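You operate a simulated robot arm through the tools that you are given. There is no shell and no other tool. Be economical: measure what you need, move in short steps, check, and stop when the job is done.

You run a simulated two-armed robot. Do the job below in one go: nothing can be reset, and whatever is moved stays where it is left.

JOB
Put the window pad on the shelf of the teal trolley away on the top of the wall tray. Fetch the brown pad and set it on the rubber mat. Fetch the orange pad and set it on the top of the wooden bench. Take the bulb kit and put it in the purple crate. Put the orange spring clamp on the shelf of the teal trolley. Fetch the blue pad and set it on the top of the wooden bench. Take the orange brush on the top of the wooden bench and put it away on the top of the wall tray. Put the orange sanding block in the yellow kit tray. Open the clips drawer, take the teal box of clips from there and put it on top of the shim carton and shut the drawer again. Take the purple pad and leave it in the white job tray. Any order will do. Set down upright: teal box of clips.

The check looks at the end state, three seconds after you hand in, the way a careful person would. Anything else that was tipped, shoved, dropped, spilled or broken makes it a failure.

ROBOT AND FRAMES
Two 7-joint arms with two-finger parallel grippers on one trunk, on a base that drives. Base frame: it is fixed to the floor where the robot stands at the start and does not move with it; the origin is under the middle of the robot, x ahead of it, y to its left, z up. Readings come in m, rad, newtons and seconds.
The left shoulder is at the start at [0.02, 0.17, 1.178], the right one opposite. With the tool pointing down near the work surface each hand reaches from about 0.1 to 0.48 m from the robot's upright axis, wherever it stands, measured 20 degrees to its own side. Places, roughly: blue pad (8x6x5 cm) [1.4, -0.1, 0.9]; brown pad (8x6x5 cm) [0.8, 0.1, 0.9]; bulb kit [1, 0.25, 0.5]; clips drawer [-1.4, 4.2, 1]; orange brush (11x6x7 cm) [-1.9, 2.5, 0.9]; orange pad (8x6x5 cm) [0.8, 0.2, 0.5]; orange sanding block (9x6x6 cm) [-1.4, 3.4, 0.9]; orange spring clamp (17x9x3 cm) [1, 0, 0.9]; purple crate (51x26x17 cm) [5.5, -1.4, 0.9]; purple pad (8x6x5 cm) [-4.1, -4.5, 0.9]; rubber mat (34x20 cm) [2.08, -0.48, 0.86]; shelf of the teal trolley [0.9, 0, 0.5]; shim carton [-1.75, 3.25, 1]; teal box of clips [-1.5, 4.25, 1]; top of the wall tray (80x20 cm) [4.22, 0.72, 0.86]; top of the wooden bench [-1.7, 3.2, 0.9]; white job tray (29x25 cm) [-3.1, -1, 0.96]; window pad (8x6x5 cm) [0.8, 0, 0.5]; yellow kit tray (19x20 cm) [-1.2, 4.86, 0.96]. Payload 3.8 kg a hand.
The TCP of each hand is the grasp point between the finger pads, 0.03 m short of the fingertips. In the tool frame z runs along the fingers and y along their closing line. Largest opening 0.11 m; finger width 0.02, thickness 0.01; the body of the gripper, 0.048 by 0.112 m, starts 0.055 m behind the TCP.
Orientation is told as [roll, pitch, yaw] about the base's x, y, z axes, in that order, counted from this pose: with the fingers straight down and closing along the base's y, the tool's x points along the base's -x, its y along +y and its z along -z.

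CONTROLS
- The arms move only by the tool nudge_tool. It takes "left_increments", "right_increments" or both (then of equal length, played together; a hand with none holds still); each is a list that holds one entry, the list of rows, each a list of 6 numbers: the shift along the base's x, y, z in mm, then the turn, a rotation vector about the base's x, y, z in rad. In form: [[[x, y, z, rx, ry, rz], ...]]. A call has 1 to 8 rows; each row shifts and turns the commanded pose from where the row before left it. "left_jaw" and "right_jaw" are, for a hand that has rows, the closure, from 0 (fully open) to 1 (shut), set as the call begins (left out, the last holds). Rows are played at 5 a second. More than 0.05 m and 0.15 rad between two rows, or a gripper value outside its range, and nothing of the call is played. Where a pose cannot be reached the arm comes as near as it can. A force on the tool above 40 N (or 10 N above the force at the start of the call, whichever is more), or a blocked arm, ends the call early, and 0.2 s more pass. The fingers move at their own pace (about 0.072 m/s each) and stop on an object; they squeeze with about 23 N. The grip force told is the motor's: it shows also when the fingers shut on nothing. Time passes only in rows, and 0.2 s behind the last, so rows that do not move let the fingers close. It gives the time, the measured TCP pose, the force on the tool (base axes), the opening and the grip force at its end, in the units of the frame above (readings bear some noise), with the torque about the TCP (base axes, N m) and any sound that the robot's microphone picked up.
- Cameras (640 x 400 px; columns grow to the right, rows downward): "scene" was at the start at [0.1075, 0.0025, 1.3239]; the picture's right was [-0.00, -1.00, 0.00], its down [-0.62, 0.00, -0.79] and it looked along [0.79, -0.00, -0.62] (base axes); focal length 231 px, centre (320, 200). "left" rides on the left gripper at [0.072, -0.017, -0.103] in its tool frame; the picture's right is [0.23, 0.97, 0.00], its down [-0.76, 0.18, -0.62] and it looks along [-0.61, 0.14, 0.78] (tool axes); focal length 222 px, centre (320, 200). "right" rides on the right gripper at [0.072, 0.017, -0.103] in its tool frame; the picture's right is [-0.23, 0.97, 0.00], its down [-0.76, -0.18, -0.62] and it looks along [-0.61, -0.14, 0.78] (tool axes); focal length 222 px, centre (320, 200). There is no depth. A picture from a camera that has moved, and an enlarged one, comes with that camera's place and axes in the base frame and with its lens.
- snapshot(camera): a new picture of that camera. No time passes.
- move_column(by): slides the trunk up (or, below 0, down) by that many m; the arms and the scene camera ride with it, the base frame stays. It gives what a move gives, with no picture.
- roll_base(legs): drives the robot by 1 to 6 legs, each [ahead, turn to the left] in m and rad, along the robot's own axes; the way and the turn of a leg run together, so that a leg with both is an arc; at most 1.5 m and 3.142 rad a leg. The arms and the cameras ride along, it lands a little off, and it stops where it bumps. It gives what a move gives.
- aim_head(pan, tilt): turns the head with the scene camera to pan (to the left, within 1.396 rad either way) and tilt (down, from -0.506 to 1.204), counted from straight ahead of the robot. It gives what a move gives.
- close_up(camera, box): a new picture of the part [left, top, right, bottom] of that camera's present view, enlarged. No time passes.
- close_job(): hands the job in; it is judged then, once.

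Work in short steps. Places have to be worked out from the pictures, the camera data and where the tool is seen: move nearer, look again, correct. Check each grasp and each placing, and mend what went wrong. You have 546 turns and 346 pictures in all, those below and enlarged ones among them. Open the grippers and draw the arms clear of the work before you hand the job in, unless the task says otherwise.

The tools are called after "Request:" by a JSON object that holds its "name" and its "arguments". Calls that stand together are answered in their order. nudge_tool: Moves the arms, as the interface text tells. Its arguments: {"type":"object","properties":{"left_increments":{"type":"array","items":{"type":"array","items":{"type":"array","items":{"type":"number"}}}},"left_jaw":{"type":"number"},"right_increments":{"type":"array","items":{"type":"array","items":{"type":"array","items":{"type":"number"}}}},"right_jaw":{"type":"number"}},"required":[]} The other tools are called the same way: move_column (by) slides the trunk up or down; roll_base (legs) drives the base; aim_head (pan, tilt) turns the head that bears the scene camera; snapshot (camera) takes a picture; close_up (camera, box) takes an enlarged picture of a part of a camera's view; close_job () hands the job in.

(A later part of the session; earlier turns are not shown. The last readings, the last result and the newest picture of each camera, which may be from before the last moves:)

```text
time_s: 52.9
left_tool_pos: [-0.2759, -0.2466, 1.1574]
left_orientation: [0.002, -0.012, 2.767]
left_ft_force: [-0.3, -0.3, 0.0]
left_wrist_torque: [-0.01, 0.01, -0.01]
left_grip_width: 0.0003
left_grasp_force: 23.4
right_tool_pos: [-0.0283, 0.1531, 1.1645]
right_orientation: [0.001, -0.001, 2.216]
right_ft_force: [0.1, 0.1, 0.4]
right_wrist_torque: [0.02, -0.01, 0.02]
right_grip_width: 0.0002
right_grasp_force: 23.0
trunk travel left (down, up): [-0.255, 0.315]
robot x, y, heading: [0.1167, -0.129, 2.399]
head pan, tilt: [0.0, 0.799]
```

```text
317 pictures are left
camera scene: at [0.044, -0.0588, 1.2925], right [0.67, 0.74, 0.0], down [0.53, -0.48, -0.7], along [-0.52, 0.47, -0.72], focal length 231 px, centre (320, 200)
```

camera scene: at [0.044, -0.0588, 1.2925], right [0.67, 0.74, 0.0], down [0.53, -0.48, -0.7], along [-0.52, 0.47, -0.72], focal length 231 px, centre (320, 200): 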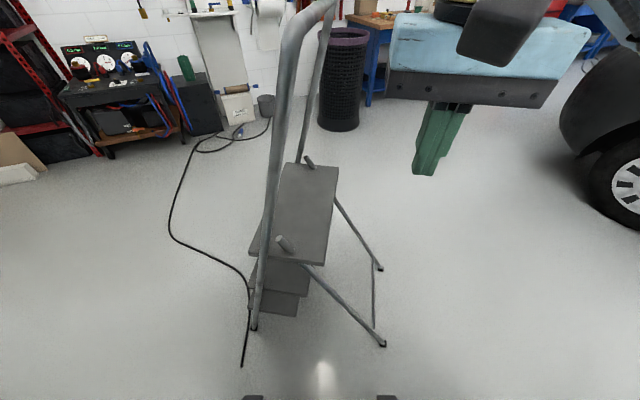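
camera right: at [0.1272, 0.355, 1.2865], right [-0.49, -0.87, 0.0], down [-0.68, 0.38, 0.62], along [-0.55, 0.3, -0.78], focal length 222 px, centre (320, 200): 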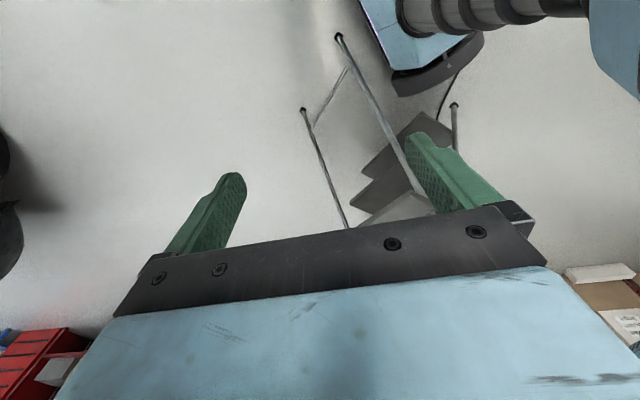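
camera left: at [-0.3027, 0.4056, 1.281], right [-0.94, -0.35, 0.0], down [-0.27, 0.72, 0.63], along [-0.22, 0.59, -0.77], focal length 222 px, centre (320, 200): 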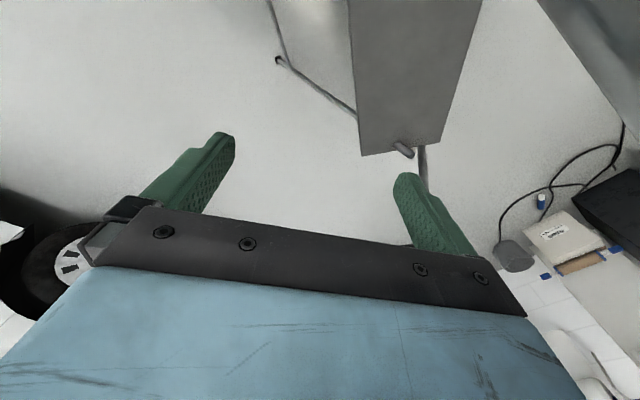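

View is clear: the leg runs from the platform to the foot at image (383, 345). I lower the trunk further and then the right hand to about z=0.4.

Request:
{"name": "move_column", "arguments": {"by": -0.25}}

Request:
{"name": "nudge_tool", "arguments": {"right_increments": [[[0, 0, -50, 0, 0, 0], [0, 0, -50, 0, 0, 0], [0, 0, -50, 0, 0, 0], [0, 0, -50, 0, 0, 0], [0, 0, -50, 0, 0, 0], [0, 0, -50, 0, 0, 0], [0, 0, -50, 0, 0, 0], [0, 0, -50, 0, 0, 0]]]}}

Request:
{"name": "nudge_tool", "arguments": {"right_increments": [[[0, 0, -50, 0, 0, 0], [0, 0, -50, 0, 0, 0]]]}}

Request:
{"name": "snapshot", "arguments": {"camera": "scene"}}

```text
time_s: 55.5
left_tool_pos: [-0.2761, -0.2462, 0.9082]
left_orientation: [-0.001, -0.013, 2.766]
left_ft_force: [-0.1, -0.8, 0.2]
left_wrist_torque: [-0.01, 0.02, 0.03]
left_grip_width: 0.0
left_grasp_force: 23.3
right_tool_pos: [-0.028, 0.1524, 0.9135]
right_orientation: [-0.001, -0.002, 2.216]
right_ft_force: [-0.5, -0.1, 0.1]
right_wrist_torque: [-0.03, -0.01, 0.02]
right_grip_width: 0.0001
right_grasp_force: 22.8
trunk travel left (down, up): [-0.005, 0.565]
robot x, y, heading: [0.1234, -0.13, 2.401]
head pan, tilt: [0.0, 0.799]
```

```text
time_s: 57.3
left_tool_pos: [-0.2771, -0.2456, 0.906]
left_orientation: [0.0, -0.013, 2.768]
left_ft_force: [-0.4, 0.0, 0.0]
left_wrist_torque: [0.0, -0.01, -0.01]
left_grip_width: 0.0
left_grasp_force: 23.6
right_tool_pos: [-0.0286, 0.1512, 0.5134]
right_orientation: [0.0, -0.001, 2.217]
right_ft_force: [0.0, -0.1, 0.9]
right_wrist_torque: [0.02, -0.03, 0.01]
right_grip_width: 0.0002
right_grasp_force: 23.2
trunk travel left (down, up): [-0.005, 0.565]
robot x, y, heading: [0.1193, -0.1286, 2.399]
head pan, tilt: [0.0, 0.799]
```

```text
time_s: 57.9
left_tool_pos: [-0.2762, -0.2457, 0.9068]
left_orientation: [0.0, -0.011, 2.765]
left_ft_force: [-0.6, -0.1, 0.4]
left_wrist_torque: [0.01, -0.02, 0.0]
left_grip_width: 0.0
left_grasp_force: 23.0
right_tool_pos: [-0.0266, 0.1516, 0.413]
right_orientation: [0.002, -0.003, 2.217]
right_ft_force: [-0.2, 0.0, -0.1]
right_wrist_torque: [0.04, 0.02, 0.0]
right_grip_width: 0.0001
right_grasp_force: 23.2
trunk travel left (down, up): [-0.005, 0.565]
robot x, y, heading: [0.1183, -0.1283, 2.4]
head pan, tilt: [0.0, 0.799]
```

```text
316 pictures are left
camera scene: at [0.044, -0.0587, 1.0424], right [0.67, 0.74, 0.0], down [0.53, -0.48, -0.7], along [-0.52, 0.47, -0.72], focal length 231 px, centre (320, 200)
```

scene: 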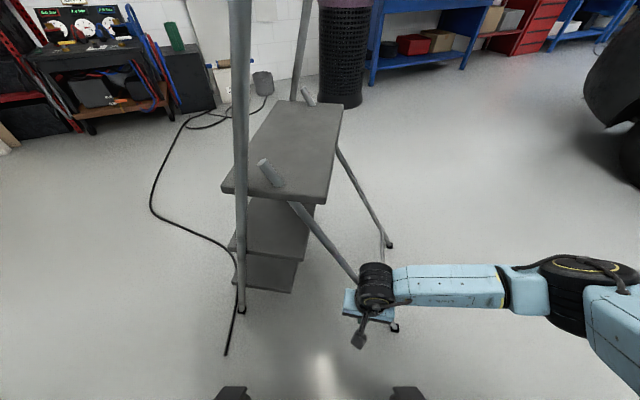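

The hand is beside the leg. I push toward +y in small rows until contact, then on.

Request:
{"name": "nudge_tool", "arguments": {"right_increments": [[[-10, 28, 0, 0, 0, 0], [-10, 28, 0, 0, 0, 0], [-10, 28, 0, 0, 0, 0], [-10, 28, 0, 0, 0, 0], [-10, 28, 0, 0, 0, 0]]]}}

Request:
{"name": "snapshot", "arguments": {"camera": "scene"}}

```text
time_s: 59.1
left_tool_pos: [-0.2757, -0.2474, 0.9071]
left_orientation: [0.0, -0.012, 2.767]
left_ft_force: [-0.1, 0.4, 0.0]
left_wrist_torque: [0.01, -0.01, 0.0]
left_grip_width: 0.0004
left_grasp_force: 23.3
right_tool_pos: [-0.0782, 0.2918, 0.4134]
right_orientation: [0.001, -0.002, 2.216]
right_ft_force: [-0.4, -1.6, -0.4]
right_wrist_torque: [0.01, 0.03, 0.0]
right_grip_width: 0.0
right_grasp_force: 23.4
trunk travel left (down, up): [-0.005, 0.565]
robot x, y, heading: [0.1219, -0.1296, 2.401]
head pan, tilt: [0.0, 0.799]
```

```text
315 pictures are left
camera scene: at [0.044, -0.0587, 1.0424], right [0.67, 0.74, 0.0], down [0.53, -0.48, -0.7], along [-0.52, 0.47, -0.72], focal length 231 px, centre (320, 200)
```

scene: 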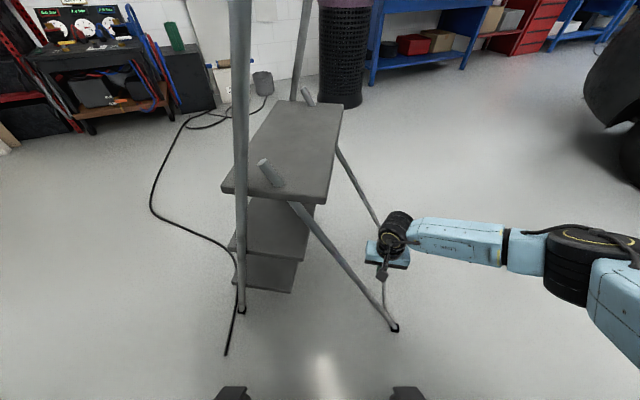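

The hand passed above the leg (which is lower there). I go back and down to z≈0.23 to push properly.

Request:
{"name": "nudge_tool", "arguments": {"right_increments": [[[10, -28, 0, 0, 0, 0], [10, -28, 0, 0, 0, 0], [5, -28, 0, 0, 0, 0], [0, -28, 0, 0, 0, 0], [-10, 0, -45, 0, 0, 0], [-10, 0, -45, 0, 0, 0], [-5, 0, -45, 0, 0, 0], [0, 0, -45, 0, 0, 0]]]}}

Request:
{"name": "nudge_tool", "arguments": {"right_increments": [[[-8, 20, 0, 0, 0, 0], [-8, 20, 0, 0, 0, 0], [-8, 20, 0, 0, 0, 0], [-8, 20, 0, 0, 0, 0]]]}}

Request:
{"name": "snapshot", "arguments": {"camera": "scene"}}

```text
time_s: 60.9
left_tool_pos: [-0.2763, -0.2461, 0.9074]
left_orientation: [0.001, -0.012, 2.767]
left_ft_force: [0.8, 0.0, -0.1]
left_wrist_torque: [0.01, -0.05, 0.01]
left_grip_width: 0.0
left_grasp_force: 22.8
right_tool_pos: [-0.0786, 0.1799, 0.2322]
right_orientation: [0.001, 0.001, 2.217]
right_ft_force: [0.3, -0.4, 0.4]
right_wrist_torque: [0.01, 0.01, 0.01]
right_grip_width: 0.0
right_grasp_force: 23.3
trunk travel left (down, up): [-0.005, 0.565]
robot x, y, heading: [0.1176, -0.1305, 2.407]
head pan, tilt: [0.0, 0.799]
```

```text
time_s: 61.9
left_tool_pos: [-0.2764, -0.2454, 0.9077]
left_orientation: [0.001, -0.012, 2.766]
left_ft_force: [0.4, -1.0, -0.4]
left_wrist_torque: [0.0, 0.01, 0.02]
left_grip_width: 0.0
left_grasp_force: 22.7
right_tool_pos: [-0.0908, 0.2442, 0.2405]
right_orientation: [-0.001, -0.002, 2.214]
right_ft_force: [-1.4, -0.5, -1.1]
right_wrist_torque: [0.01, -0.08, 0.01]
right_grip_width: 0.0
right_grasp_force: 22.8
right hand out of reach, approached as far as the arm can: row 3, 4
trunk travel left (down, up): [-0.005, 0.565]
robot x, y, heading: [0.1194, -0.1311, 2.404]
head pan, tilt: [0.0, 0.799]
```

```text
314 pictures are left
camera scene: at [0.0441, -0.0587, 1.0425], right [0.67, 0.74, 0.0], down [0.53, -0.48, -0.7], along [-0.52, 0.47, -0.72], focal length 231 px, centre (320, 200)
```

scene: 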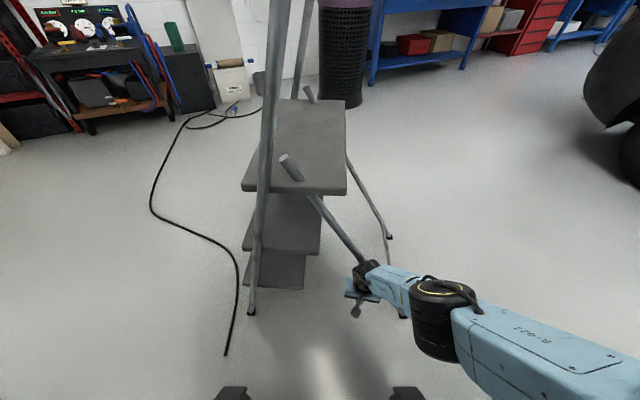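

The ladder slid easily a few cm. The arm is at its reach end; before moving the base I check where my left arm is relative to the ladder.

Request:
{"name": "aim_head", "arguments": {"pan": 1.0, "tilt": 0.6}}

Request:
{"name": "snapshot", "arguments": {"camera": "scene"}}

```text
time_s: 63.1
left_tool_pos: [-0.2751, -0.2458, 0.9069]
left_orientation: [-0.003, -0.011, 2.767]
left_ft_force: [0.3, 0.3, -0.2]
left_wrist_torque: [0.04, 0.03, 0.03]
left_grip_width: 0.0
left_grasp_force: 23.1
right_tool_pos: [-0.0903, 0.2415, 0.2405]
right_orientation: [0.001, 0.0, 2.217]
right_ft_force: [-0.2, -0.1, -0.3]
right_wrist_torque: [0.01, 0.02, -0.05]
right_grip_width: 0.0
right_grasp_force: 23.2
trunk travel left (down, up): [-0.005, 0.565]
robot x, y, heading: [0.1206, -0.133, 2.402]
head pan, tilt: [1.0, 0.6]
```

```text
313 pictures are left
camera scene: at [0.0182, -0.1358, 1.0593], right [-0.26, 0.97, 0.0], down [0.55, 0.15, -0.82], along [-0.8, -0.21, -0.57], focal length 231 px, centre (320, 200)
```

scene: 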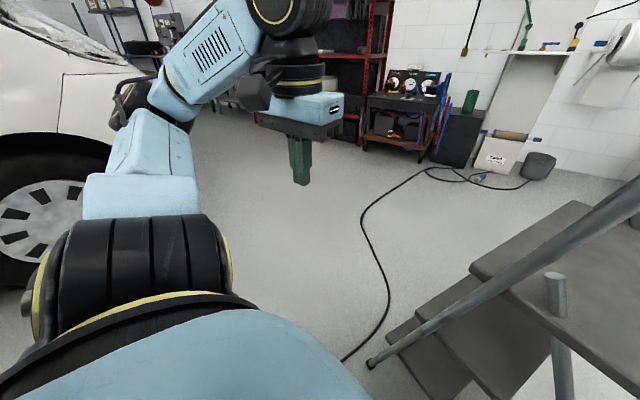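

There is ample room on the left. I tuck the left hand back, draw the right hand off the leg, and re-place the base facing about 106° so that driving forward itself pushes the leg.

Request:
{"name": "nudge_tool", "arguments": {"left_increments": [[[30, -27, 0, 0, 0, 0], [30, -27, 0, 0, 0, 0], [10, -10, 0, 0, 0, 0], [0, 0, 0, 0, 0, 0]]], "right_increments": [[[25, -40, 10, 0, 0, 0], [25, -40, 10, 0, 0, 0], [25, -40, 10, 0, 0, 0], [25, -30, 10, 0, 0, 0]]]}}

Request:
{"name": "roll_base", "arguments": {"legs": [[0.1, 0], [0, -0.55], [-0.08, 0]]}}

Request:
{"name": "aim_head", "arguments": {"pan": 0.2, "tilt": 0.7}}

Request:
{"name": "snapshot", "arguments": {"camera": "scene"}}

```text
time_s: 64.1
left_tool_pos: [-0.2053, -0.2688, 0.9189]
left_orientation: [0.001, -0.011, 2.766]
left_ft_force: [0.3, 0.0, -0.5]
left_wrist_torque: [0.01, 0.02, -0.02]
left_grip_width: 0.0002
left_grasp_force: 22.8
left hand out of reach, approached as far as the arm can: row 1, 2, 3
right_tool_pos: [0.0113, 0.0933, 0.2797]
right_orientation: [0.0, 0.001, 2.217]
right_ft_force: [0.4, 1.0, -0.4]
right_wrist_torque: [0.03, 0.01, 0.02]
right_grip_width: 0.0
right_grasp_force: 22.6
trunk travel left (down, up): [-0.005, 0.565]
robot x, y, heading: [0.1207, -0.1295, 2.403]
head pan, tilt: [1.0, 0.6]
```

```text
time_s: 67.5
left_tool_pos: [-0.2815, -0.0849, 0.9181]
left_orientation: [0.001, -0.012, 2.213]
left_ft_force: [0.0, -0.5, 0.5]
left_wrist_torque: [0.0, -0.01, 0.03]
left_grip_width: 0.0
left_grasp_force: 22.3
right_tool_pos: [0.0914, 0.1079, 0.2779]
right_orientation: [-0.001, -0.003, 1.663]
right_ft_force: [0.1, -0.1, 0.6]
right_wrist_torque: [0.03, 0.01, -0.01]
right_grip_width: 0.0
right_grasp_force: 23.1
trunk travel left (down, up): [-0.005, 0.565]
robot x, y, heading: [0.0646, -0.1405, 1.851]
head pan, tilt: [1.0, 0.6]
```

```text
time_s: 68.6
left_tool_pos: [-0.2817, -0.0851, 0.9183]
left_orientation: [-0.001, -0.01, 2.215]
left_ft_force: [-0.4, 0.3, -0.1]
left_wrist_torque: [0.01, 0.02, -0.01]
left_grip_width: 0.0
left_grasp_force: 23.1
right_tool_pos: [0.0904, 0.1089, 0.2786]
right_orientation: [0.001, -0.001, 1.663]
right_ft_force: [0.1, -0.8, 0.2]
right_wrist_torque: [0.02, -0.03, -0.01]
right_grip_width: 0.0
right_grasp_force: 22.9
trunk travel left (down, up): [-0.005, 0.565]
robot x, y, heading: [0.0661, -0.1376, 1.851]
head pan, tilt: [0.201, 0.7]
```

```text
312 pictures are left
camera scene: at [0.0219, -0.0405, 1.0507], right [0.89, 0.46, 0.0], down [0.3, -0.57, -0.77], along [-0.35, 0.68, -0.64], focal length 231 px, centre (320, 200)
```

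scene: 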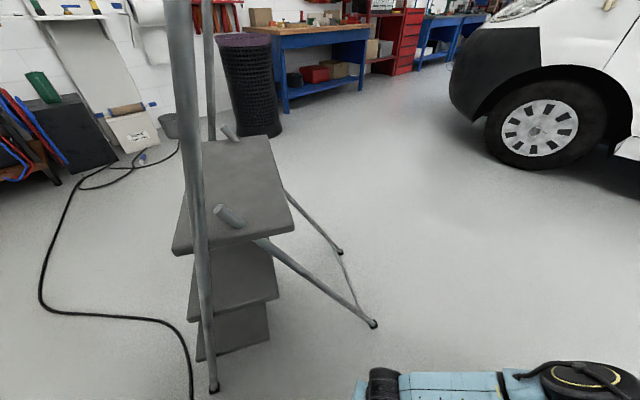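

The ladder already moved the right way (rear feet now (0.037, 0.437), (-0.243, 0.724)); 30° of turn remain. I set the right hand behind the leg.

Request:
{"name": "nudge_tool", "arguments": {"right_increments": [[[-28, 12, -5, 0, 0, 0.1], [-28, 12, -5, 0, 0, 0.1], [-28, 12, -5, 0, 0, 0.1], [-28, 12, 0, 0, 0, 0.1], [-28, 12, 0, 0, 0, 0.1], [-28, 12, 0, 0, 0, 0.1]]]}}

Request:
{"name": "nudge_tool", "arguments": {"right_increments": [[[0, 20, 0, 0, 0, 0], [0, 20, 0, 0, 0, 0], [0, 20, 0, 0, 0, 0]]]}}

Request:
{"name": "snapshot", "arguments": {"camera": "scene"}}

```text
time_s: 69.1
left_tool_pos: [-0.283, -0.0848, 0.9176]
left_orientation: [0.0, -0.011, 2.216]
left_ft_force: [0.7, 0.2, -0.2]
left_wrist_torque: [-0.01, 0.01, 0.01]
left_grip_width: 0.0002
left_grasp_force: 22.8
right_tool_pos: [0.0522, 0.1221, 0.273]
right_orientation: [0.003, 0.009, 1.807]
right_ft_force: [-0.2, -0.2, 8.8]
right_wrist_torque: [-0.86, -0.14, -0.04]
right_grip_width: 0.0
right_grasp_force: 23.1
trunk travel left (down, up): [-0.005, 0.565]
robot x, y, heading: [0.0658, -0.135, 1.849]
head pan, tilt: [0.201, 0.7]
stopped in row 2 (right hand): the force on the tool passed its limit at 73 N (the readings are from after the stop); the commanded pose is now the measured one
```

```text
time_s: 69.9
left_tool_pos: [-0.2828, -0.0855, 0.9181]
left_orientation: [0.002, -0.01, 2.214]
left_ft_force: [-0.8, -0.7, 0.0]
left_wrist_torque: [-0.03, -0.02, -0.01]
left_grip_width: 0.0
left_grasp_force: 23.0
right_tool_pos: [0.0551, 0.1815, 0.2736]
right_orientation: [-0.001, 0.008, 1.808]
right_ft_force: [0.6, -0.5, -0.7]
right_wrist_torque: [0.04, 0.01, -0.01]
right_grip_width: 0.0
right_grasp_force: 22.6
trunk travel left (down, up): [-0.005, 0.565]
robot x, y, heading: [0.0688, -0.1396, 1.852]
head pan, tilt: [0.201, 0.7]
```

```text
311 pictures are left
camera scene: at [0.0219, -0.0405, 1.0507], right [0.89, 0.46, 0.0], down [0.3, -0.57, -0.76], along [-0.35, 0.68, -0.64], focal length 231 px, centre (320, 200)
```

scene: 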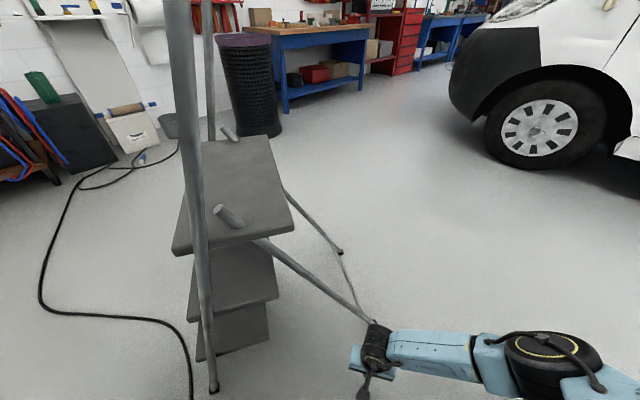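

The fingertips had touched my own base; now they are in front of it. I shift the hand toward the leg.

Request:
{"name": "nudge_tool", "arguments": {"right_increments": [[[-25, 5, 5, 0, 0, 0.1], [-25, 5, 0, 0, 0, 0.1], [-25, 5, 0, 0, 0, 0.1], [-25, 5, 0, 0, 0, 0.1]]]}}

Request:
{"name": "roll_base", "arguments": {"legs": [[0.13, 0]]}}

Request:
{"name": "snapshot", "arguments": {"camera": "scene"}}

```text
time_s: 70.9
left_tool_pos: [-0.2819, -0.0853, 0.9175]
left_orientation: [0.0, -0.008, 2.216]
left_ft_force: [-1.5, 0.0, 0.5]
left_wrist_torque: [0.01, 0.0, -0.01]
left_grip_width: 0.0002
left_grasp_force: 22.7
right_tool_pos: [-0.045, 0.2023, 0.2776]
right_orientation: [-0.002, 0.009, 2.209]
right_ft_force: [0.1, -0.1, 0.3]
right_wrist_torque: [-0.01, -0.01, -0.03]
right_grip_width: 0.0
right_grasp_force: 23.0
trunk travel left (down, up): [-0.005, 0.565]
robot x, y, heading: [0.0677, -0.1339, 1.852]
head pan, tilt: [0.201, 0.7]
```

```text
time_s: 72.2
left_tool_pos: [-0.3157, 0.0307, 0.9197]
left_orientation: [-0.002, -0.01, 2.215]
left_ft_force: [-0.5, -0.1, 0.6]
left_wrist_torque: [-0.02, 0.01, 0.0]
left_grip_width: 0.0
left_grasp_force: 23.2
right_tool_pos: [-0.0787, 0.3188, 0.2769]
right_orientation: [-0.004, 0.01, 2.207]
right_ft_force: [0.4, 0.1, -0.3]
right_wrist_torque: [-0.01, 0.01, -0.02]
right_grip_width: 0.0
right_grasp_force: 23.0
trunk travel left (down, up): [-0.005, 0.565]
robot x, y, heading: [0.0337, -0.0213, 1.85]
head pan, tilt: [0.201, 0.7]
stopped in leg 1: the robot was blocked; the commanded pose is now the measured one
```

```text
310 pictures are left
camera scene: at [-0.0114, 0.0759, 1.0507], right [0.89, 0.46, 0.0], down [0.3, -0.57, -0.77], along [-0.35, 0.68, -0.64], focal length 231 px, centre (320, 200)
```

scene: 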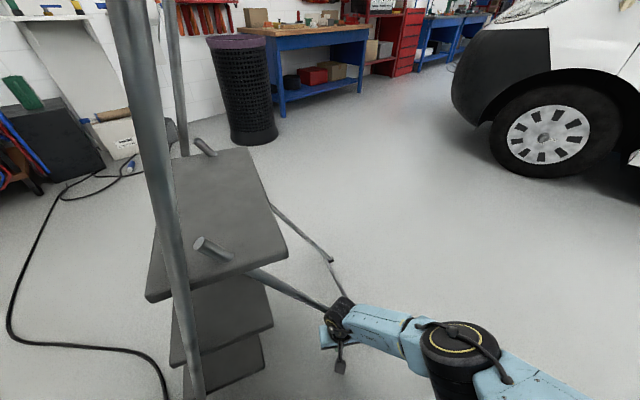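

The base stopped after 0.117 m, and the ladder moved along. I push on with the arm and watch the force.

Request:
{"name": "nudge_tool", "arguments": {"right_increments": [[[-6, 19, 0, 0, 0, 0], [-6, 19, 0, 0, 0, 0], [-6, 19, 0, 0, 0, 0], [-6, 19, 0, 0, 0, 0]]]}}

Request:
{"name": "snapshot", "arguments": {"camera": "scene"}}

Request:
{"name": "aim_head", "arguments": {"pan": 0.9, "tilt": 0.9}}

Request:
{"name": "snapshot", "arguments": {"camera": "scene"}}

```text
time_s: 73.2
left_tool_pos: [-0.3157, 0.0309, 0.9183]
left_orientation: [0.001, -0.011, 2.215]
left_ft_force: [-0.4, 0.9, -0.4]
left_wrist_torque: [-0.05, 0.0, -0.03]
left_grip_width: 0.0002
left_grasp_force: 22.5
right_tool_pos: [-0.0849, 0.3785, 0.3108]
right_orientation: [-0.003, 0.011, 2.206]
right_ft_force: [3.5, -1.7, -3.4]
right_wrist_torque: [0.3, 0.16, 0.22]
right_grip_width: 0.0003
right_grasp_force: 23.2
right hand out of reach, approached as far as the arm can: row 2, 3, 4
trunk travel left (down, up): [-0.005, 0.565]
robot x, y, heading: [0.0323, -0.025, 1.851]
head pan, tilt: [0.201, 0.7]
```

```text
309 pictures are left
camera scene: at [-0.0115, 0.0758, 1.0507], right [0.89, 0.46, 0.0], down [0.3, -0.57, -0.77], along [-0.35, 0.68, -0.64], focal length 231 px, centre (320, 200)
```

scene: 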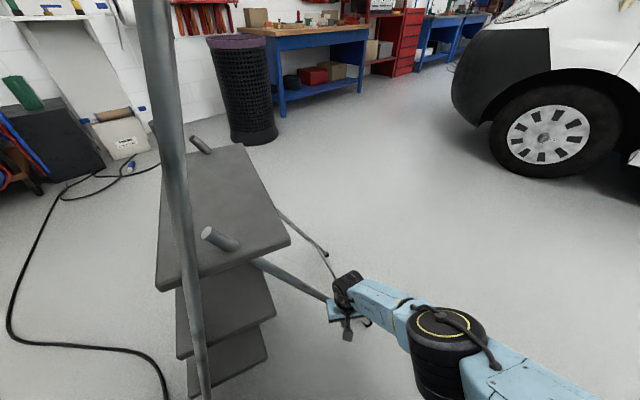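

```text
time_s: 74.3
left_tool_pos: [-0.3153, 0.0311, 0.9179]
left_orientation: [0.0, -0.01, 2.215]
left_ft_force: [0.0, -0.9, -1.0]
left_wrist_torque: [0.04, 0.02, -0.03]
left_grip_width: 0.0
left_grasp_force: 23.0
right_tool_pos: [-0.0854, 0.3795, 0.31]
right_orientation: [-0.005, 0.011, 2.205]
right_ft_force: [5.4, -6.2, -1.8]
right_wrist_torque: [0.53, 0.34, 0.43]
right_grip_width: 0.0
right_grasp_force: 23.0
trunk travel left (down, up): [-0.005, 0.565]
robot x, y, heading: [0.031, -0.0236, 1.85]
head pan, tilt: [0.901, 0.901]
```

```text
308 pictures are left
camera scene: at [-0.0418, 0.0293, 1.0346], right [0.38, 0.92, 0.0], down [0.72, -0.3, -0.62], along [-0.57, 0.24, -0.78], focal length 231 px, centre (320, 200)
```

scene: 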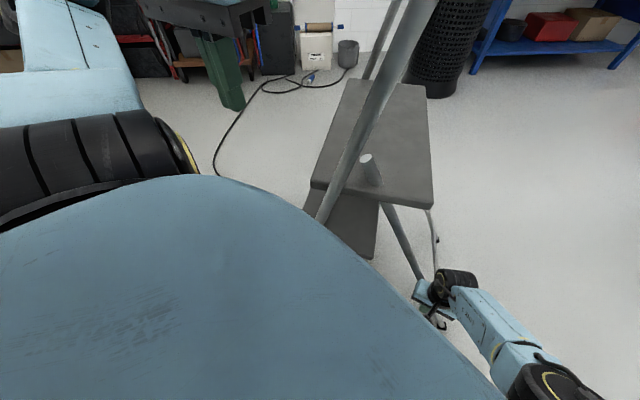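

The ladder is now at about 143° (needs 164°). To come closer without the left hand touching the rail, I first draw the left hand back and check it.

Request:
{"name": "nudge_tool", "arguments": {"left_increments": [[[-10, -40, 20, 0, 0, 0], [-10, -40, 20, 0, 0, 0], [-10, -40, 20, 0, 0, 0], [-10, -40, 20, 0, 0, 0]]], "right_increments": [[[10, -30, 0, 0, 0, 0], [10, -30, 0, 0, 0, 0], [0, 0, 0, 0, 0, 0], [0, 0, 0, 0, 0, 0]]]}}

Request:
{"name": "roll_base", "arguments": {"legs": [[-0.2, 0], [0, -0.3]]}}

Request:
{"name": "aim_head", "arguments": {"pan": 0.4, "tilt": 0.7}}

Request:
{"name": "snapshot", "arguments": {"camera": "scene"}}

```text
time_s: 75.1
left_tool_pos: [-0.2764, -0.0219, 0.9536]
left_orientation: [-0.001, -0.035, 2.223]
left_ft_force: [-2.9, 11.0, 0.5]
left_wrist_torque: [0.33, 0.1, -0.05]
left_grip_width: 0.0
left_grasp_force: 22.9
left hand out of reach, approached as far as the arm can: row 1, 2, 3
right_tool_pos: [-0.0649, 0.3189, 0.3096]
right_orientation: [-0.004, 0.008, 2.206]
right_ft_force: [0.6, 0.9, 0.2]
right_wrist_torque: [-0.01, 0.01, 0.0]
right_grip_width: 0.0
right_grasp_force: 22.6
trunk travel left (down, up): [-0.005, 0.565]
robot x, y, heading: [0.0359, -0.0237, 1.849]
head pan, tilt: [0.901, 0.901]
stopped in row 3 (left hand): the force on the tool passed its limit at 78 N (the readings are from after the stop); the commanded pose is now the measured one
```

```text
time_s: 77.6
left_tool_pos: [-0.2075, -0.1223, 0.9544]
left_orientation: [-0.004, -0.033, 1.923]
left_ft_force: [-1.7, 17.9, 9.8]
left_wrist_torque: [0.49, 0.09, -0.11]
left_grip_width: 0.0
left_grasp_force: 23.4
right_tool_pos: [0.096, 0.1423, 0.3095]
right_orientation: [-0.003, 0.009, 1.907]
right_ft_force: [-0.9, 0.3, -0.8]
right_wrist_torque: [-0.03, -0.01, -0.02]
right_grip_width: 0.0
right_grasp_force: 23.0
trunk travel left (down, up): [-0.005, 0.565]
robot x, y, heading: [0.0872, -0.2135, 1.551]
head pan, tilt: [0.901, 0.901]
```

```text
time_s: 78.5
left_tool_pos: [-0.2082, -0.1224, 0.9554]
left_orientation: [-0.003, -0.036, 1.925]
left_ft_force: [0.6, 9.4, 0.5]
left_wrist_torque: [0.28, -0.06, -0.03]
left_grip_width: 0.0002
left_grasp_force: 23.3
right_tool_pos: [0.0956, 0.141, 0.3102]
right_orientation: [-0.005, 0.01, 1.907]
right_ft_force: [-0.1, 0.7, -1.4]
right_wrist_torque: [0.01, 0.06, -0.01]
right_grip_width: 0.0
right_grasp_force: 22.7
trunk travel left (down, up): [-0.005, 0.565]
robot x, y, heading: [0.0904, -0.2123, 1.547]
head pan, tilt: [0.4, 0.7]
```

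```text
307 pictures are left
camera scene: at [0.0575, -0.1115, 1.0507], right [0.93, 0.37, 0.0], down [0.24, -0.6, -0.76], along [-0.29, 0.71, -0.64], focal length 231 px, centre (320, 200)
```

scene: 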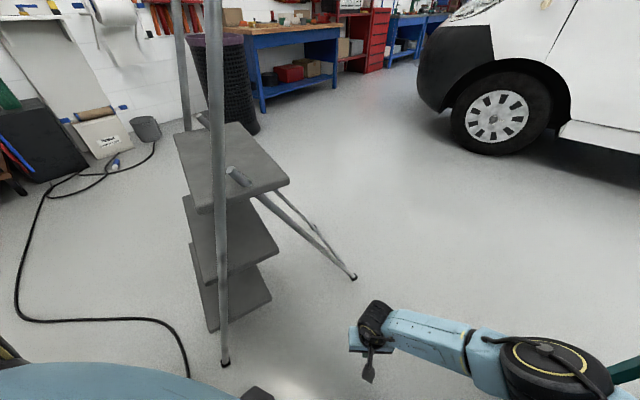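

The left hand is touching my own body, so I ease it forward. The ladder's rear feet are now (-0.03, 0.54), (-0.36, 0.79). I re-approach and push again.

Request:
{"name": "nudge_tool", "arguments": {"left_increments": [[[0, 25, 0, 0, 0, 0], [0, 10, 0, 0, 0, 0]]]}}

Request:
{"name": "roll_base", "arguments": {"legs": [[0, 0.2], [0.19, 0]]}}

Request:
{"name": "nudge_tool", "arguments": {"right_increments": [[[-28, 0, 0, 0, 0, 0.05], [-28, 0, 0, 0, 0, 0.05], [-28, 0, 0, 0, 0, 0.05], [-28, 0, 0, 0, 0, 0.05]]]}}

Request:
{"name": "snapshot", "arguments": {"camera": "scene"}}

```text
time_s: 79.2
left_tool_pos: [-0.2083, -0.0878, 0.9534]
left_orientation: [-0.002, -0.033, 1.925]
left_ft_force: [0.0, 0.7, 0.8]
left_wrist_torque: [-0.01, 0.02, -0.01]
left_grip_width: 0.0001
left_grasp_force: 22.6
right_tool_pos: [0.0953, 0.1415, 0.3095]
right_orientation: [-0.004, 0.011, 1.908]
right_ft_force: [-0.4, -0.1, 0.6]
right_wrist_torque: [-0.01, -0.01, -0.01]
right_grip_width: 0.0
right_grasp_force: 23.2
trunk travel left (down, up): [-0.005, 0.565]
robot x, y, heading: [0.0881, -0.2136, 1.546]
head pan, tilt: [0.4, 0.7]
```

```text
time_s: 81.4
left_tool_pos: [-0.2607, 0.0356, 0.9537]
left_orientation: [-0.003, -0.036, 2.122]
left_ft_force: [0.3, 0.8, -0.1]
left_wrist_torque: [-0.03, 0.0, 0.03]
left_grip_width: 0.0
left_grasp_force: 23.2
right_tool_pos: [-0.0079, 0.3189, 0.3107]
right_orientation: [-0.003, 0.011, 2.104]
right_ft_force: [0.5, 0.7, -0.1]
right_wrist_torque: [-0.01, -0.02, 0.0]
right_grip_width: 0.0001
right_grasp_force: 23.2
trunk travel left (down, up): [-0.005, 0.565]
robot x, y, heading: [0.0569, -0.0314, 1.749]
head pan, tilt: [0.4, 0.7]
```

```text
time_s: 82.6
left_tool_pos: [-0.2596, 0.0339, 0.9546]
left_orientation: [-0.003, -0.035, 2.123]
left_ft_force: [0.4, 0.4, -0.3]
left_wrist_torque: [-0.02, -0.01, 0.0]
left_grip_width: 0.0
left_grasp_force: 23.0
right_tool_pos: [-0.0056, 0.3678, 0.2924]
right_orientation: [-0.088, 0.029, 2.15]
right_ft_force: [-0.5, -0.3, -0.5]
right_wrist_torque: [-0.03, -0.03, -0.01]
right_grip_width: 0.0
right_grasp_force: 22.9
right hand out of reach, approached as far as the arm can: row 3, 4
trunk travel left (down, up): [-0.005, 0.565]
robot x, y, heading: [0.0541, -0.0302, 1.748]
head pan, tilt: [0.4, 0.7]
stopped in row 4 (right hand): the arm was blocked; the commanded pose is now the measured one
```

```text
306 pictures are left
camera scene: at [0.0051, 0.064, 1.0507], right [0.84, 0.55, 0.0], down [0.35, -0.54, -0.76], along [-0.42, 0.64, -0.64], focal length 231 px, centre (320, 200)
```

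scene: 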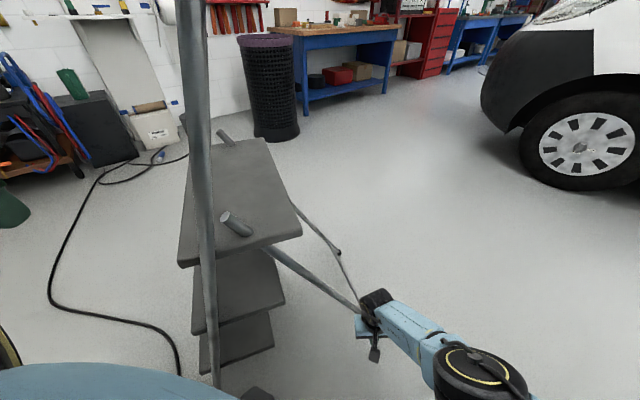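

The right hand cannot cross further with fingers straight down. I tilt the tool forward (fingers forward-down), which gives more reach, then look again.

Request:
{"name": "nudge_tool", "arguments": {"right_increments": [[[0, -15, 10, 0.128, 0.023, 0], [0, -15, 10, 0.128, 0.023, 0], [0, -10, 5, 0.128, 0.023, 0], [0, 0, 0, 0.128, 0.023, 0], [0, 0, 0, 0.128, 0.023, 0], [0, 0, 0, 0.128, 0.023, 0], [0, 0, 0, 0.128, 0.023, 0]]]}}

Request:
{"name": "nudge_tool", "arguments": {"right_increments": [[[-25, 0, 0, 0, 0, 0], [-25, 0, 0, 0, 0, 0], [-25, 0, 0, 0, 0, 0], [-25, 0, 0, 0, 0, 0]]]}}

Request:
{"name": "snapshot", "arguments": {"camera": "scene"}}

```text
time_s: 84.2
left_tool_pos: [-0.2601, 0.036, 0.9539]
left_orientation: [-0.003, -0.036, 2.123]
left_ft_force: [0.7, 0.1, 0.0]
left_wrist_torque: [0.01, -0.04, 0.0]
left_grip_width: 0.0001
left_grasp_force: 22.9
right_tool_pos: [-0.0191, 0.3304, 0.3289]
right_orientation: [-0.544, -0.777, 2.333]
right_ft_force: [-0.8, -0.2, 0.1]
right_wrist_torque: [-0.01, 0.01, 0.01]
right_grip_width: 0.0
right_grasp_force: 23.0
right hand out of reach, approached as far as the arm can: row 7
trunk travel left (down, up): [-0.005, 0.565]
robot x, y, heading: [0.0566, -0.0321, 1.747]
head pan, tilt: [0.4, 0.7]
```

```text
time_s: 85.4
left_tool_pos: [-0.2608, 0.0354, 0.9535]
left_orientation: [-0.003, -0.036, 2.122]
left_ft_force: [0.2, 0.5, 0.3]
left_wrist_torque: [0.0, 0.03, -0.01]
left_grip_width: 0.0
left_grasp_force: 22.9
right_tool_pos: [-0.0237, 0.3605, 0.3159]
right_orientation: [-0.639, -0.728, 2.335]
right_ft_force: [-0.1, -0.4, 0.5]
right_wrist_torque: [-0.01, 0.0, -0.04]
right_grip_width: 0.0001
right_grasp_force: 22.3
right hand out of reach, approached as far as the arm can: row 3, 4
trunk travel left (down, up): [-0.005, 0.565]
robot x, y, heading: [0.0555, -0.0299, 1.75]
head pan, tilt: [0.4, 0.7]
stopped in row 4 (right hand): the arm was blocked; the commanded pose is now the measured one
```

```text
305 pictures are left
camera scene: at [0.0052, 0.0639, 1.0507], right [0.84, 0.55, 0.0], down [0.35, -0.54, -0.76], along [-0.42, 0.64, -0.64], focal length 231 px, centre (320, 200)
```

scene: 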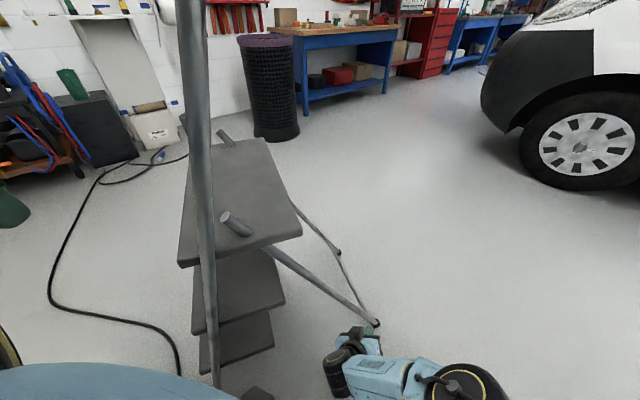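

I turn the base slightly left so that the hand comes behind the higher part of the leg, then push by driving forward.

Request:
{"name": "roll_base", "arguments": {"legs": [[0, 0.3]]}}

Request:
{"name": "snapshot", "arguments": {"camera": "scene"}}

```text
time_s: 86.8
left_tool_pos: [-0.2658, -0.06, 0.9541]
left_orientation: [-0.003, -0.034, 2.419]
left_ft_force: [0.1, -0.5, -0.1]
left_wrist_torque: [0.02, -0.01, 0.01]
left_grip_width: 0.0001
left_grasp_force: 23.1
right_tool_pos: [-0.1375, 0.32, 0.3159]
right_orientation: [-0.638, -0.727, 2.633]
right_ft_force: [0.2, 0.0, -0.1]
right_wrist_torque: [0.02, 0.0, -0.01]
right_grip_width: 0.0001
right_grasp_force: 23.2
trunk travel left (down, up): [-0.005, 0.565]
robot x, y, heading: [0.0519, -0.0288, 2.048]
head pan, tilt: [0.4, 0.7]
```

```text
304 pictures are left
camera scene: at [-0.0197, 0.045, 1.0507], right [0.64, 0.77, 0.0], down [0.5, -0.41, -0.76], along [-0.59, 0.49, -0.64], focal length 231 px, centre (320, 200)
```

scene: 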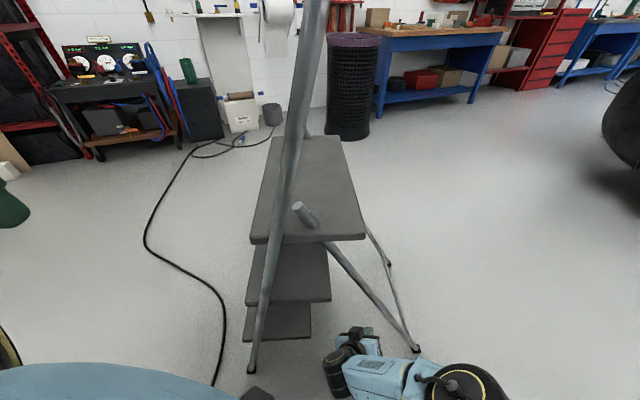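

Request:
{"name": "roll_base", "arguments": {"legs": [[0.12, 0]]}}

Request:
{"name": "snapshot", "arguments": {"camera": "scene"}}

```text
time_s: 88.0
left_tool_pos: [-0.313, 0.0307, 0.9548]
left_orientation: [-0.002, -0.033, 2.42]
left_ft_force: [-0.3, 0.0, -0.1]
left_wrist_torque: [0.0, -0.04, -0.01]
left_grip_width: 0.0
left_grasp_force: 23.2
right_tool_pos: [-0.1797, 0.409, 0.314]
right_orientation: [-0.636, -0.724, 2.627]
right_ft_force: [-0.5, -0.6, 0.3]
right_wrist_torque: [0.01, -0.04, -0.01]
right_grip_width: 0.0
right_grasp_force: 23.1
trunk travel left (down, up): [-0.005, 0.565]
robot x, y, heading: [0.0076, 0.0584, 2.046]
head pan, tilt: [0.4, 0.7]
stopped in leg 1: the robot was blocked; the commanded pose is now the measured one
```

```text
303 pictures are left
camera scene: at [-0.0667, 0.1359, 1.0507], right [0.64, 0.77, 0.0], down [0.5, -0.41, -0.77], along [-0.59, 0.49, -0.64], focal length 231 px, centre (320, 200)
```

scene: 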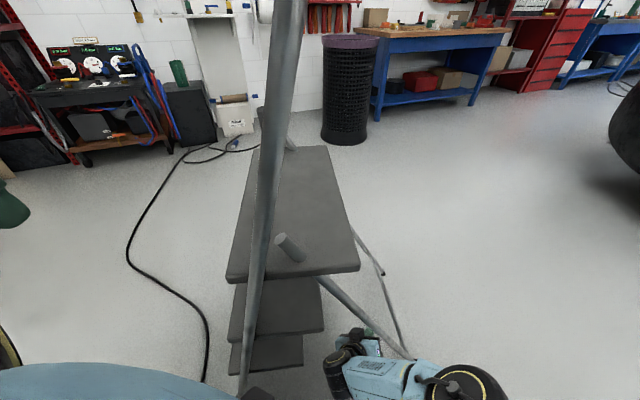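

The base corner touches the ladder's front foot, so no more driving here. I push the last bit with the arm.

Request:
{"name": "nudge_tool", "arguments": {"right_increments": [[[0, 20, 0, 0, 0, 0], [0, 20, 0, 0, 0, 0], [0, 20, 0, 0, 0, 0], [0, 20, 0, 0, 0, 0]]]}}

Request:
{"name": "snapshot", "arguments": {"camera": "scene"}}

```text
time_s: 89.0
left_tool_pos: [-0.3127, 0.0304, 0.9533]
left_orientation: [-0.004, -0.033, 2.421]
left_ft_force: [0.2, 0.3, 0.3]
left_wrist_torque: [0.03, 0.01, 0.03]
left_grip_width: 0.0003
left_grasp_force: 23.7
right_tool_pos: [-0.181, 0.4873, 0.3134]
right_orientation: [-0.631, -0.723, 2.629]
right_ft_force: [0.9, -10.9, -1.5]
right_wrist_torque: [0.68, -0.02, -0.13]
right_grip_width: 0.0002
right_grasp_force: 23.1
trunk travel left (down, up): [-0.005, 0.565]
robot x, y, heading: [0.0074, 0.0608, 2.048]
head pan, tilt: [0.4, 0.7]
```

```text
302 pictures are left
camera scene: at [-0.0668, 0.1356, 1.0507], right [0.64, 0.77, 0.0], down [0.5, -0.41, -0.77], along [-0.59, 0.49, -0.64], focal length 231 px, centre (320, 200)
```

scene: 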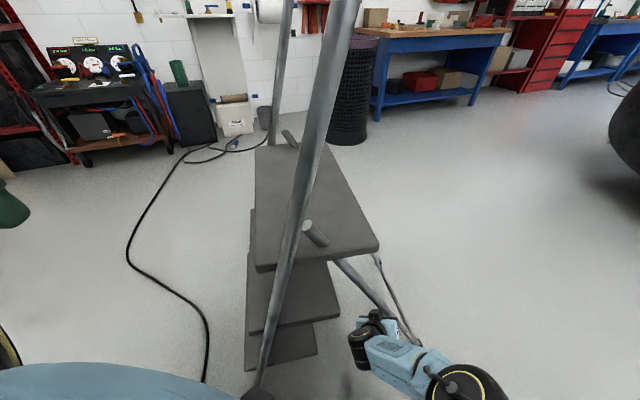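

That works well (platform now at about 153°). I push on a little.

Request:
{"name": "nudge_tool", "arguments": {"right_increments": [[[-3, 20, 0, 0, 0, 0], [-3, 20, 0, 0, 0, 0], [-3, 20, 0, 0, 0, 0]]]}}

Request:
{"name": "snapshot", "arguments": {"camera": "scene"}}

```text
time_s: 89.8
left_tool_pos: [-0.3128, 0.0302, 0.9533]
left_orientation: [-0.001, -0.033, 2.42]
left_ft_force: [0.1, 0.3, -0.1]
left_wrist_torque: [0.01, 0.0, 0.04]
left_grip_width: 0.0001
left_grasp_force: 23.0
right_tool_pos: [-0.1786, 0.5438, 0.3256]
right_orientation: [-0.63, -0.722, 2.631]
right_ft_force: [-9.9, -7.5, -20.2]
right_wrist_torque: [0.97, -0.8, -0.16]
right_grip_width: 0.0
right_grasp_force: 23.1
right hand out of reach, approached as far as the arm can: row 1, 2, 3
trunk travel left (down, up): [-0.005, 0.565]
robot x, y, heading: [0.0069, 0.0638, 2.052]
head pan, tilt: [0.4, 0.7]
```

```text
301 pictures are left
camera scene: at [-0.0674, 0.1366, 1.0505], right [0.64, 0.77, 0.0], down [0.5, -0.41, -0.76], along [-0.59, 0.49, -0.64], focal length 231 px, centre (320, 200)
```

scene: 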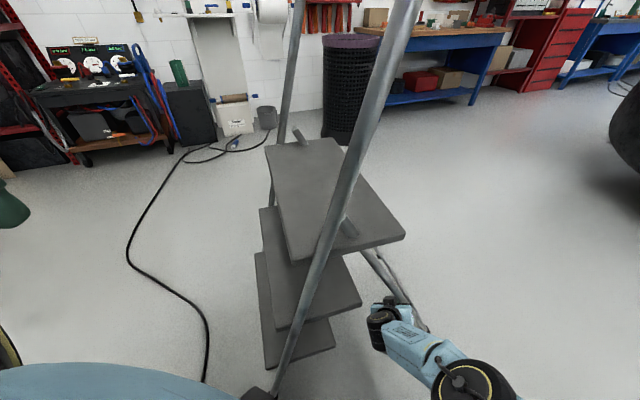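

About 155° now; remaining: roughly (-0.07, +0.1) m and +8°. A small left turn of the base sweeps the hand toward -x against the leg.

Request:
{"name": "roll_base", "arguments": {"legs": [[0, 0.12]]}}

Request:
{"name": "snapshot", "arguments": {"camera": "scene"}}

```text
time_s: 90.8
left_tool_pos: [-0.3077, -0.008, 0.954]
left_orientation: [-0.002, -0.032, 2.541]
left_ft_force: [-0.2, -0.2, 0.4]
left_wrist_torque: [-0.02, 0.01, 0.01]
left_grip_width: 0.0
left_grasp_force: 23.2
right_tool_pos: [-0.2322, 0.5212, 0.3274]
right_orientation: [-0.637, -0.724, 2.752]
right_ft_force: [0.6, 0.3, -0.7]
right_wrist_torque: [0.02, -0.01, -0.01]
right_grip_width: 0.0
right_grasp_force: 23.5
trunk travel left (down, up): [-0.005, 0.565]
robot x, y, heading: [0.0034, 0.0606, 2.17]
head pan, tilt: [0.4, 0.7]
```

```text
300 pictures are left
camera scene: at [-0.075, 0.1265, 1.0507], right [0.54, 0.84, 0.0], down [0.54, -0.35, -0.77], along [-0.64, 0.41, -0.64], focal length 231 px, centre (320, 200)
```

scene: 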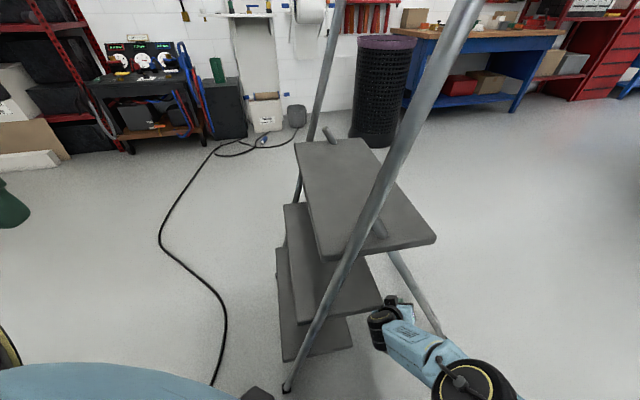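

I draw the hand off and back away to measure the ladder cleanly.

Request:
{"name": "nudge_tool", "arguments": {"right_increments": [[[30, -20, 0, 0, 0, 0], [30, -25, 0, 0, 0, 0], [30, -30, 0, 0, 0, 0]]]}}

Request:
{"name": "roll_base", "arguments": {"legs": [[-0.35, 0]]}}

Request:
{"name": "aim_head", "arguments": {"pan": 0, "tilt": 0.5}}

Request:
{"name": "snapshot", "arguments": {"camera": "scene"}}

```text
time_s: 91.6
left_tool_pos: [-0.3077, -0.0084, 0.9528]
left_orientation: [-0.002, -0.032, 2.542]
left_ft_force: [0.2, -0.3, 1.0]
left_wrist_torque: [0.0, 0.01, -0.01]
left_grip_width: 0.0001
left_grasp_force: 22.6
right_tool_pos: [-0.1479, 0.4465, 0.3302]
right_orientation: [-0.635, -0.719, 2.744]
right_ft_force: [0.0, -0.4, -0.6]
right_wrist_torque: [0.0, 0.0, 0.0]
right_grip_width: 0.0001
right_grasp_force: 22.9
right hand out of reach, approached as far as the arm can: row 3
trunk travel left (down, up): [-0.005, 0.565]
robot x, y, heading: [0.01, 0.06, 2.167]
head pan, tilt: [0.4, 0.7]
```

```text
time_s: 93.8
left_tool_pos: [-0.1125, -0.2937, 0.9541]
left_orientation: [-0.001, -0.033, 2.542]
left_ft_force: [0.5, -0.5, 0.3]
left_wrist_torque: [-0.03, -0.02, 0.0]
left_grip_width: 0.0
left_grasp_force: 23.3
right_tool_pos: [0.0458, 0.1613, 0.3293]
right_orientation: [-0.635, -0.718, 2.745]
right_ft_force: [0.6, -0.3, -1.1]
right_wrist_torque: [0.0, 0.01, 0.0]
right_grip_width: 0.0
right_grasp_force: 23.0
trunk travel left (down, up): [-0.005, 0.565]
robot x, y, heading: [0.2009, -0.2251, 2.176]
head pan, tilt: [0.4, 0.7]
```

```text
time_s: 94.7
left_tool_pos: [-0.1125, -0.2933, 0.9533]
left_orientation: [-0.002, -0.033, 2.542]
left_ft_force: [0.2, -0.4, 0.6]
left_wrist_torque: [-0.02, -0.01, 0.01]
left_grip_width: 0.0001
left_grasp_force: 23.2
right_tool_pos: [0.0444, 0.1593, 0.3293]
right_orientation: [-0.636, -0.718, 2.743]
right_ft_force: [-0.2, -0.1, 0.0]
right_wrist_torque: [-0.02, -0.02, 0.0]
right_grip_width: 0.0
right_grasp_force: 23.3
trunk travel left (down, up): [-0.005, 0.565]
robot x, y, heading: [0.2024, -0.224, 2.172]
head pan, tilt: [0.0, 0.499]
```

```text
299 pictures are left
camera scene: at [0.1395, -0.1292, 1.0684], right [0.82, 0.57, 0.0], down [0.27, -0.39, -0.88], along [-0.5, 0.72, -0.48], focal length 231 px, centre (320, 200)
```

scene: 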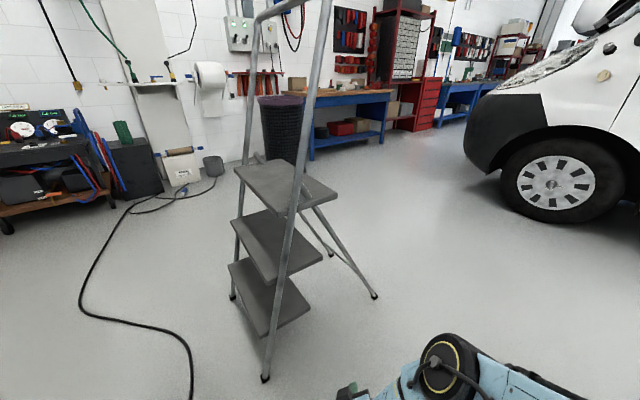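

Measured: the ladder's rear feet (-0.10, 0.74), (-0.50, 0.88), about 160°; still to go about (-0.07, +0.10) m and 3.5°. I will grip the near front stringer and slide it. First I retract the hand and re-place the base.

Request:
{"name": "nudge_tool", "arguments": {"right_increments": [[[22, -30, 15, 0, 0, 0], [22, -30, 15, 0, 0, 0], [22, -30, 15, 0, 0, 0]]], "right_jaw": 0}}

Request:
{"name": "roll_base", "arguments": {"legs": [[0, 0.7], [0.2, 0], [0, -0.58]]}}

Request:
{"name": "snapshot", "arguments": {"camera": "scene"}}

Request:
{"name": "snapshot", "arguments": {"camera": "right"}}

```text
time_s: 95.5
left_tool_pos: [-0.1128, -0.2948, 0.9535]
left_orientation: [-0.002, -0.033, 2.543]
left_ft_force: [0.5, 0.7, 0.6]
left_wrist_torque: [-0.01, 0.01, 0.02]
left_grip_width: 0.0
left_grasp_force: 23.3
right_tool_pos: [0.0842, 0.0958, 0.376]
right_orientation: [-0.664, -0.743, 2.752]
right_ft_force: [-0.8, 1.1, 0.4]
right_wrist_torque: [-0.07, -0.05, -0.01]
right_grip_width: 0.1009
right_grasp_force: 0.1
right hand out of reach, approached as far as the arm can: row 2
trunk travel left (down, up): [-0.005, 0.565]
robot x, y, heading: [0.199, -0.2226, 2.169]
head pan, tilt: [0.0, 0.499]
stopped in row 3 (right hand): the force on the tool passed its limit at 64 N (the readings are from after the stop); the commanded pose is now the measured one
```

```text
time_s: 100.5
left_tool_pos: [-0.2948, -0.2753, 0.9537]
left_orientation: [-0.002, -0.034, 2.658]
left_ft_force: [0.5, 0.1, 0.6]
left_wrist_torque: [0.0, 0.0, -0.01]
left_grip_width: 0.0001
left_grasp_force: 23.1
right_tool_pos: [-0.1455, 0.1358, 0.3742]
right_orientation: [-0.662, -0.747, 2.866]
right_ft_force: [-6.7, 1.4, 1.0]
right_wrist_torque: [-0.15, -0.11, -0.44]
right_grip_width: 0.11
right_grasp_force: 0.0
trunk travel left (down, up): [-0.005, 0.565]
robot x, y, heading: [0.0113, -0.1726, 2.287]
head pan, tilt: [0.0, 0.499]
```

```text
298 pictures are left
camera scene: at [-0.0632, -0.083, 1.0684], right [0.75, 0.66, 0.0], down [0.31, -0.36, -0.88], along [-0.58, 0.66, -0.48], focal length 231 px, centre (320, 200)
```

scene: 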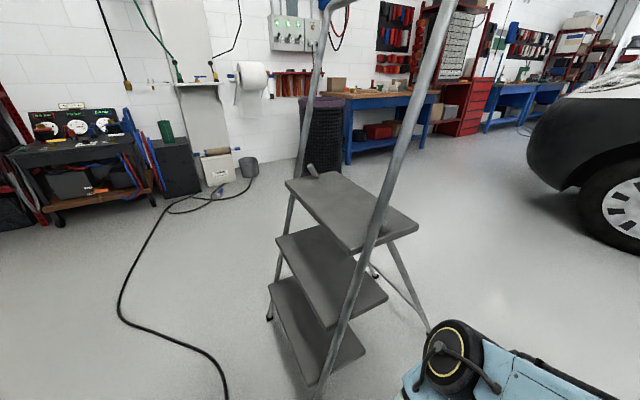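

```text
297 pictures are left
camera right: at [-0.0681, 0.0343, 0.3789], right [-0.76, -0.58, -0.29], down [-0.21, -0.19, 0.96], along [-0.61, 0.79, 0.02], focal length 222 px, centre (320, 200)
```

right: 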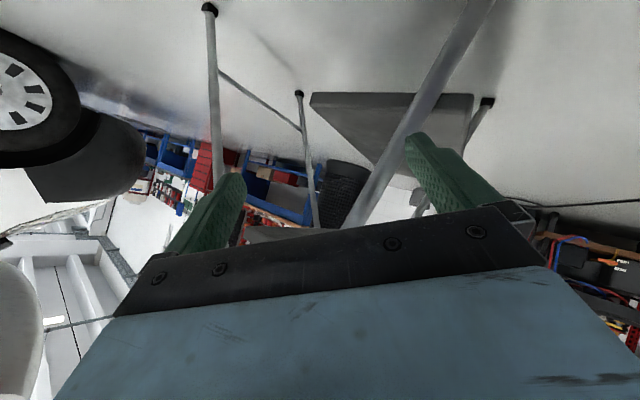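

The wrist camera shows the stringer just ahead, between the finger directions; it is near (-0.29, 0.20, 0.33). I line up behind it along the tool axis and then advance with the open jaw.

Request:
{"name": "nudge_tool", "arguments": {"right_increments": [[[-27, -2, 2, 0, 0, 0], [-27, -2, 2, 0, 0, 0], [-27, -2, 2, 0, 0, 0], [-27, -2, 2, 0, 0, 0]]]}}

Request:
{"name": "snapshot", "arguments": {"camera": "right"}}

```text
time_s: 101.5
left_tool_pos: [-0.2951, -0.2758, 0.9542]
left_orientation: [-0.001, -0.034, 2.657]
left_ft_force: [0.5, 0.5, 0.1]
left_wrist_torque: [0.02, -0.01, 0.02]
left_grip_width: 0.0002
left_grasp_force: 22.6
right_tool_pos: [-0.252, 0.1274, 0.3835]
right_orientation: [-0.661, -0.746, 2.862]
right_ft_force: [1.0, -0.1, 1.1]
right_wrist_torque: [0.02, 0.0, 0.03]
right_grip_width: 0.1099
right_grasp_force: 0.1
trunk travel left (down, up): [-0.005, 0.565]
robot x, y, heading: [0.0122, -0.1678, 2.29]
head pan, tilt: [0.0, 0.499]
```

```text
296 pictures are left
camera right: at [-0.1757, 0.026, 0.3869], right [-0.76, -0.58, -0.29], down [-0.21, -0.19, 0.96], along [-0.61, 0.79, 0.02], focal length 222 px, centre (320, 200)
```

right: 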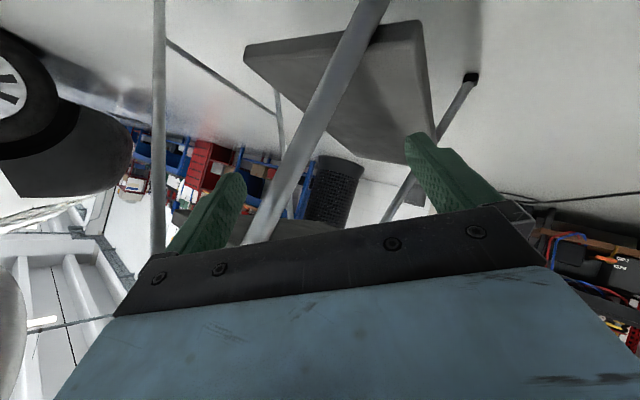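

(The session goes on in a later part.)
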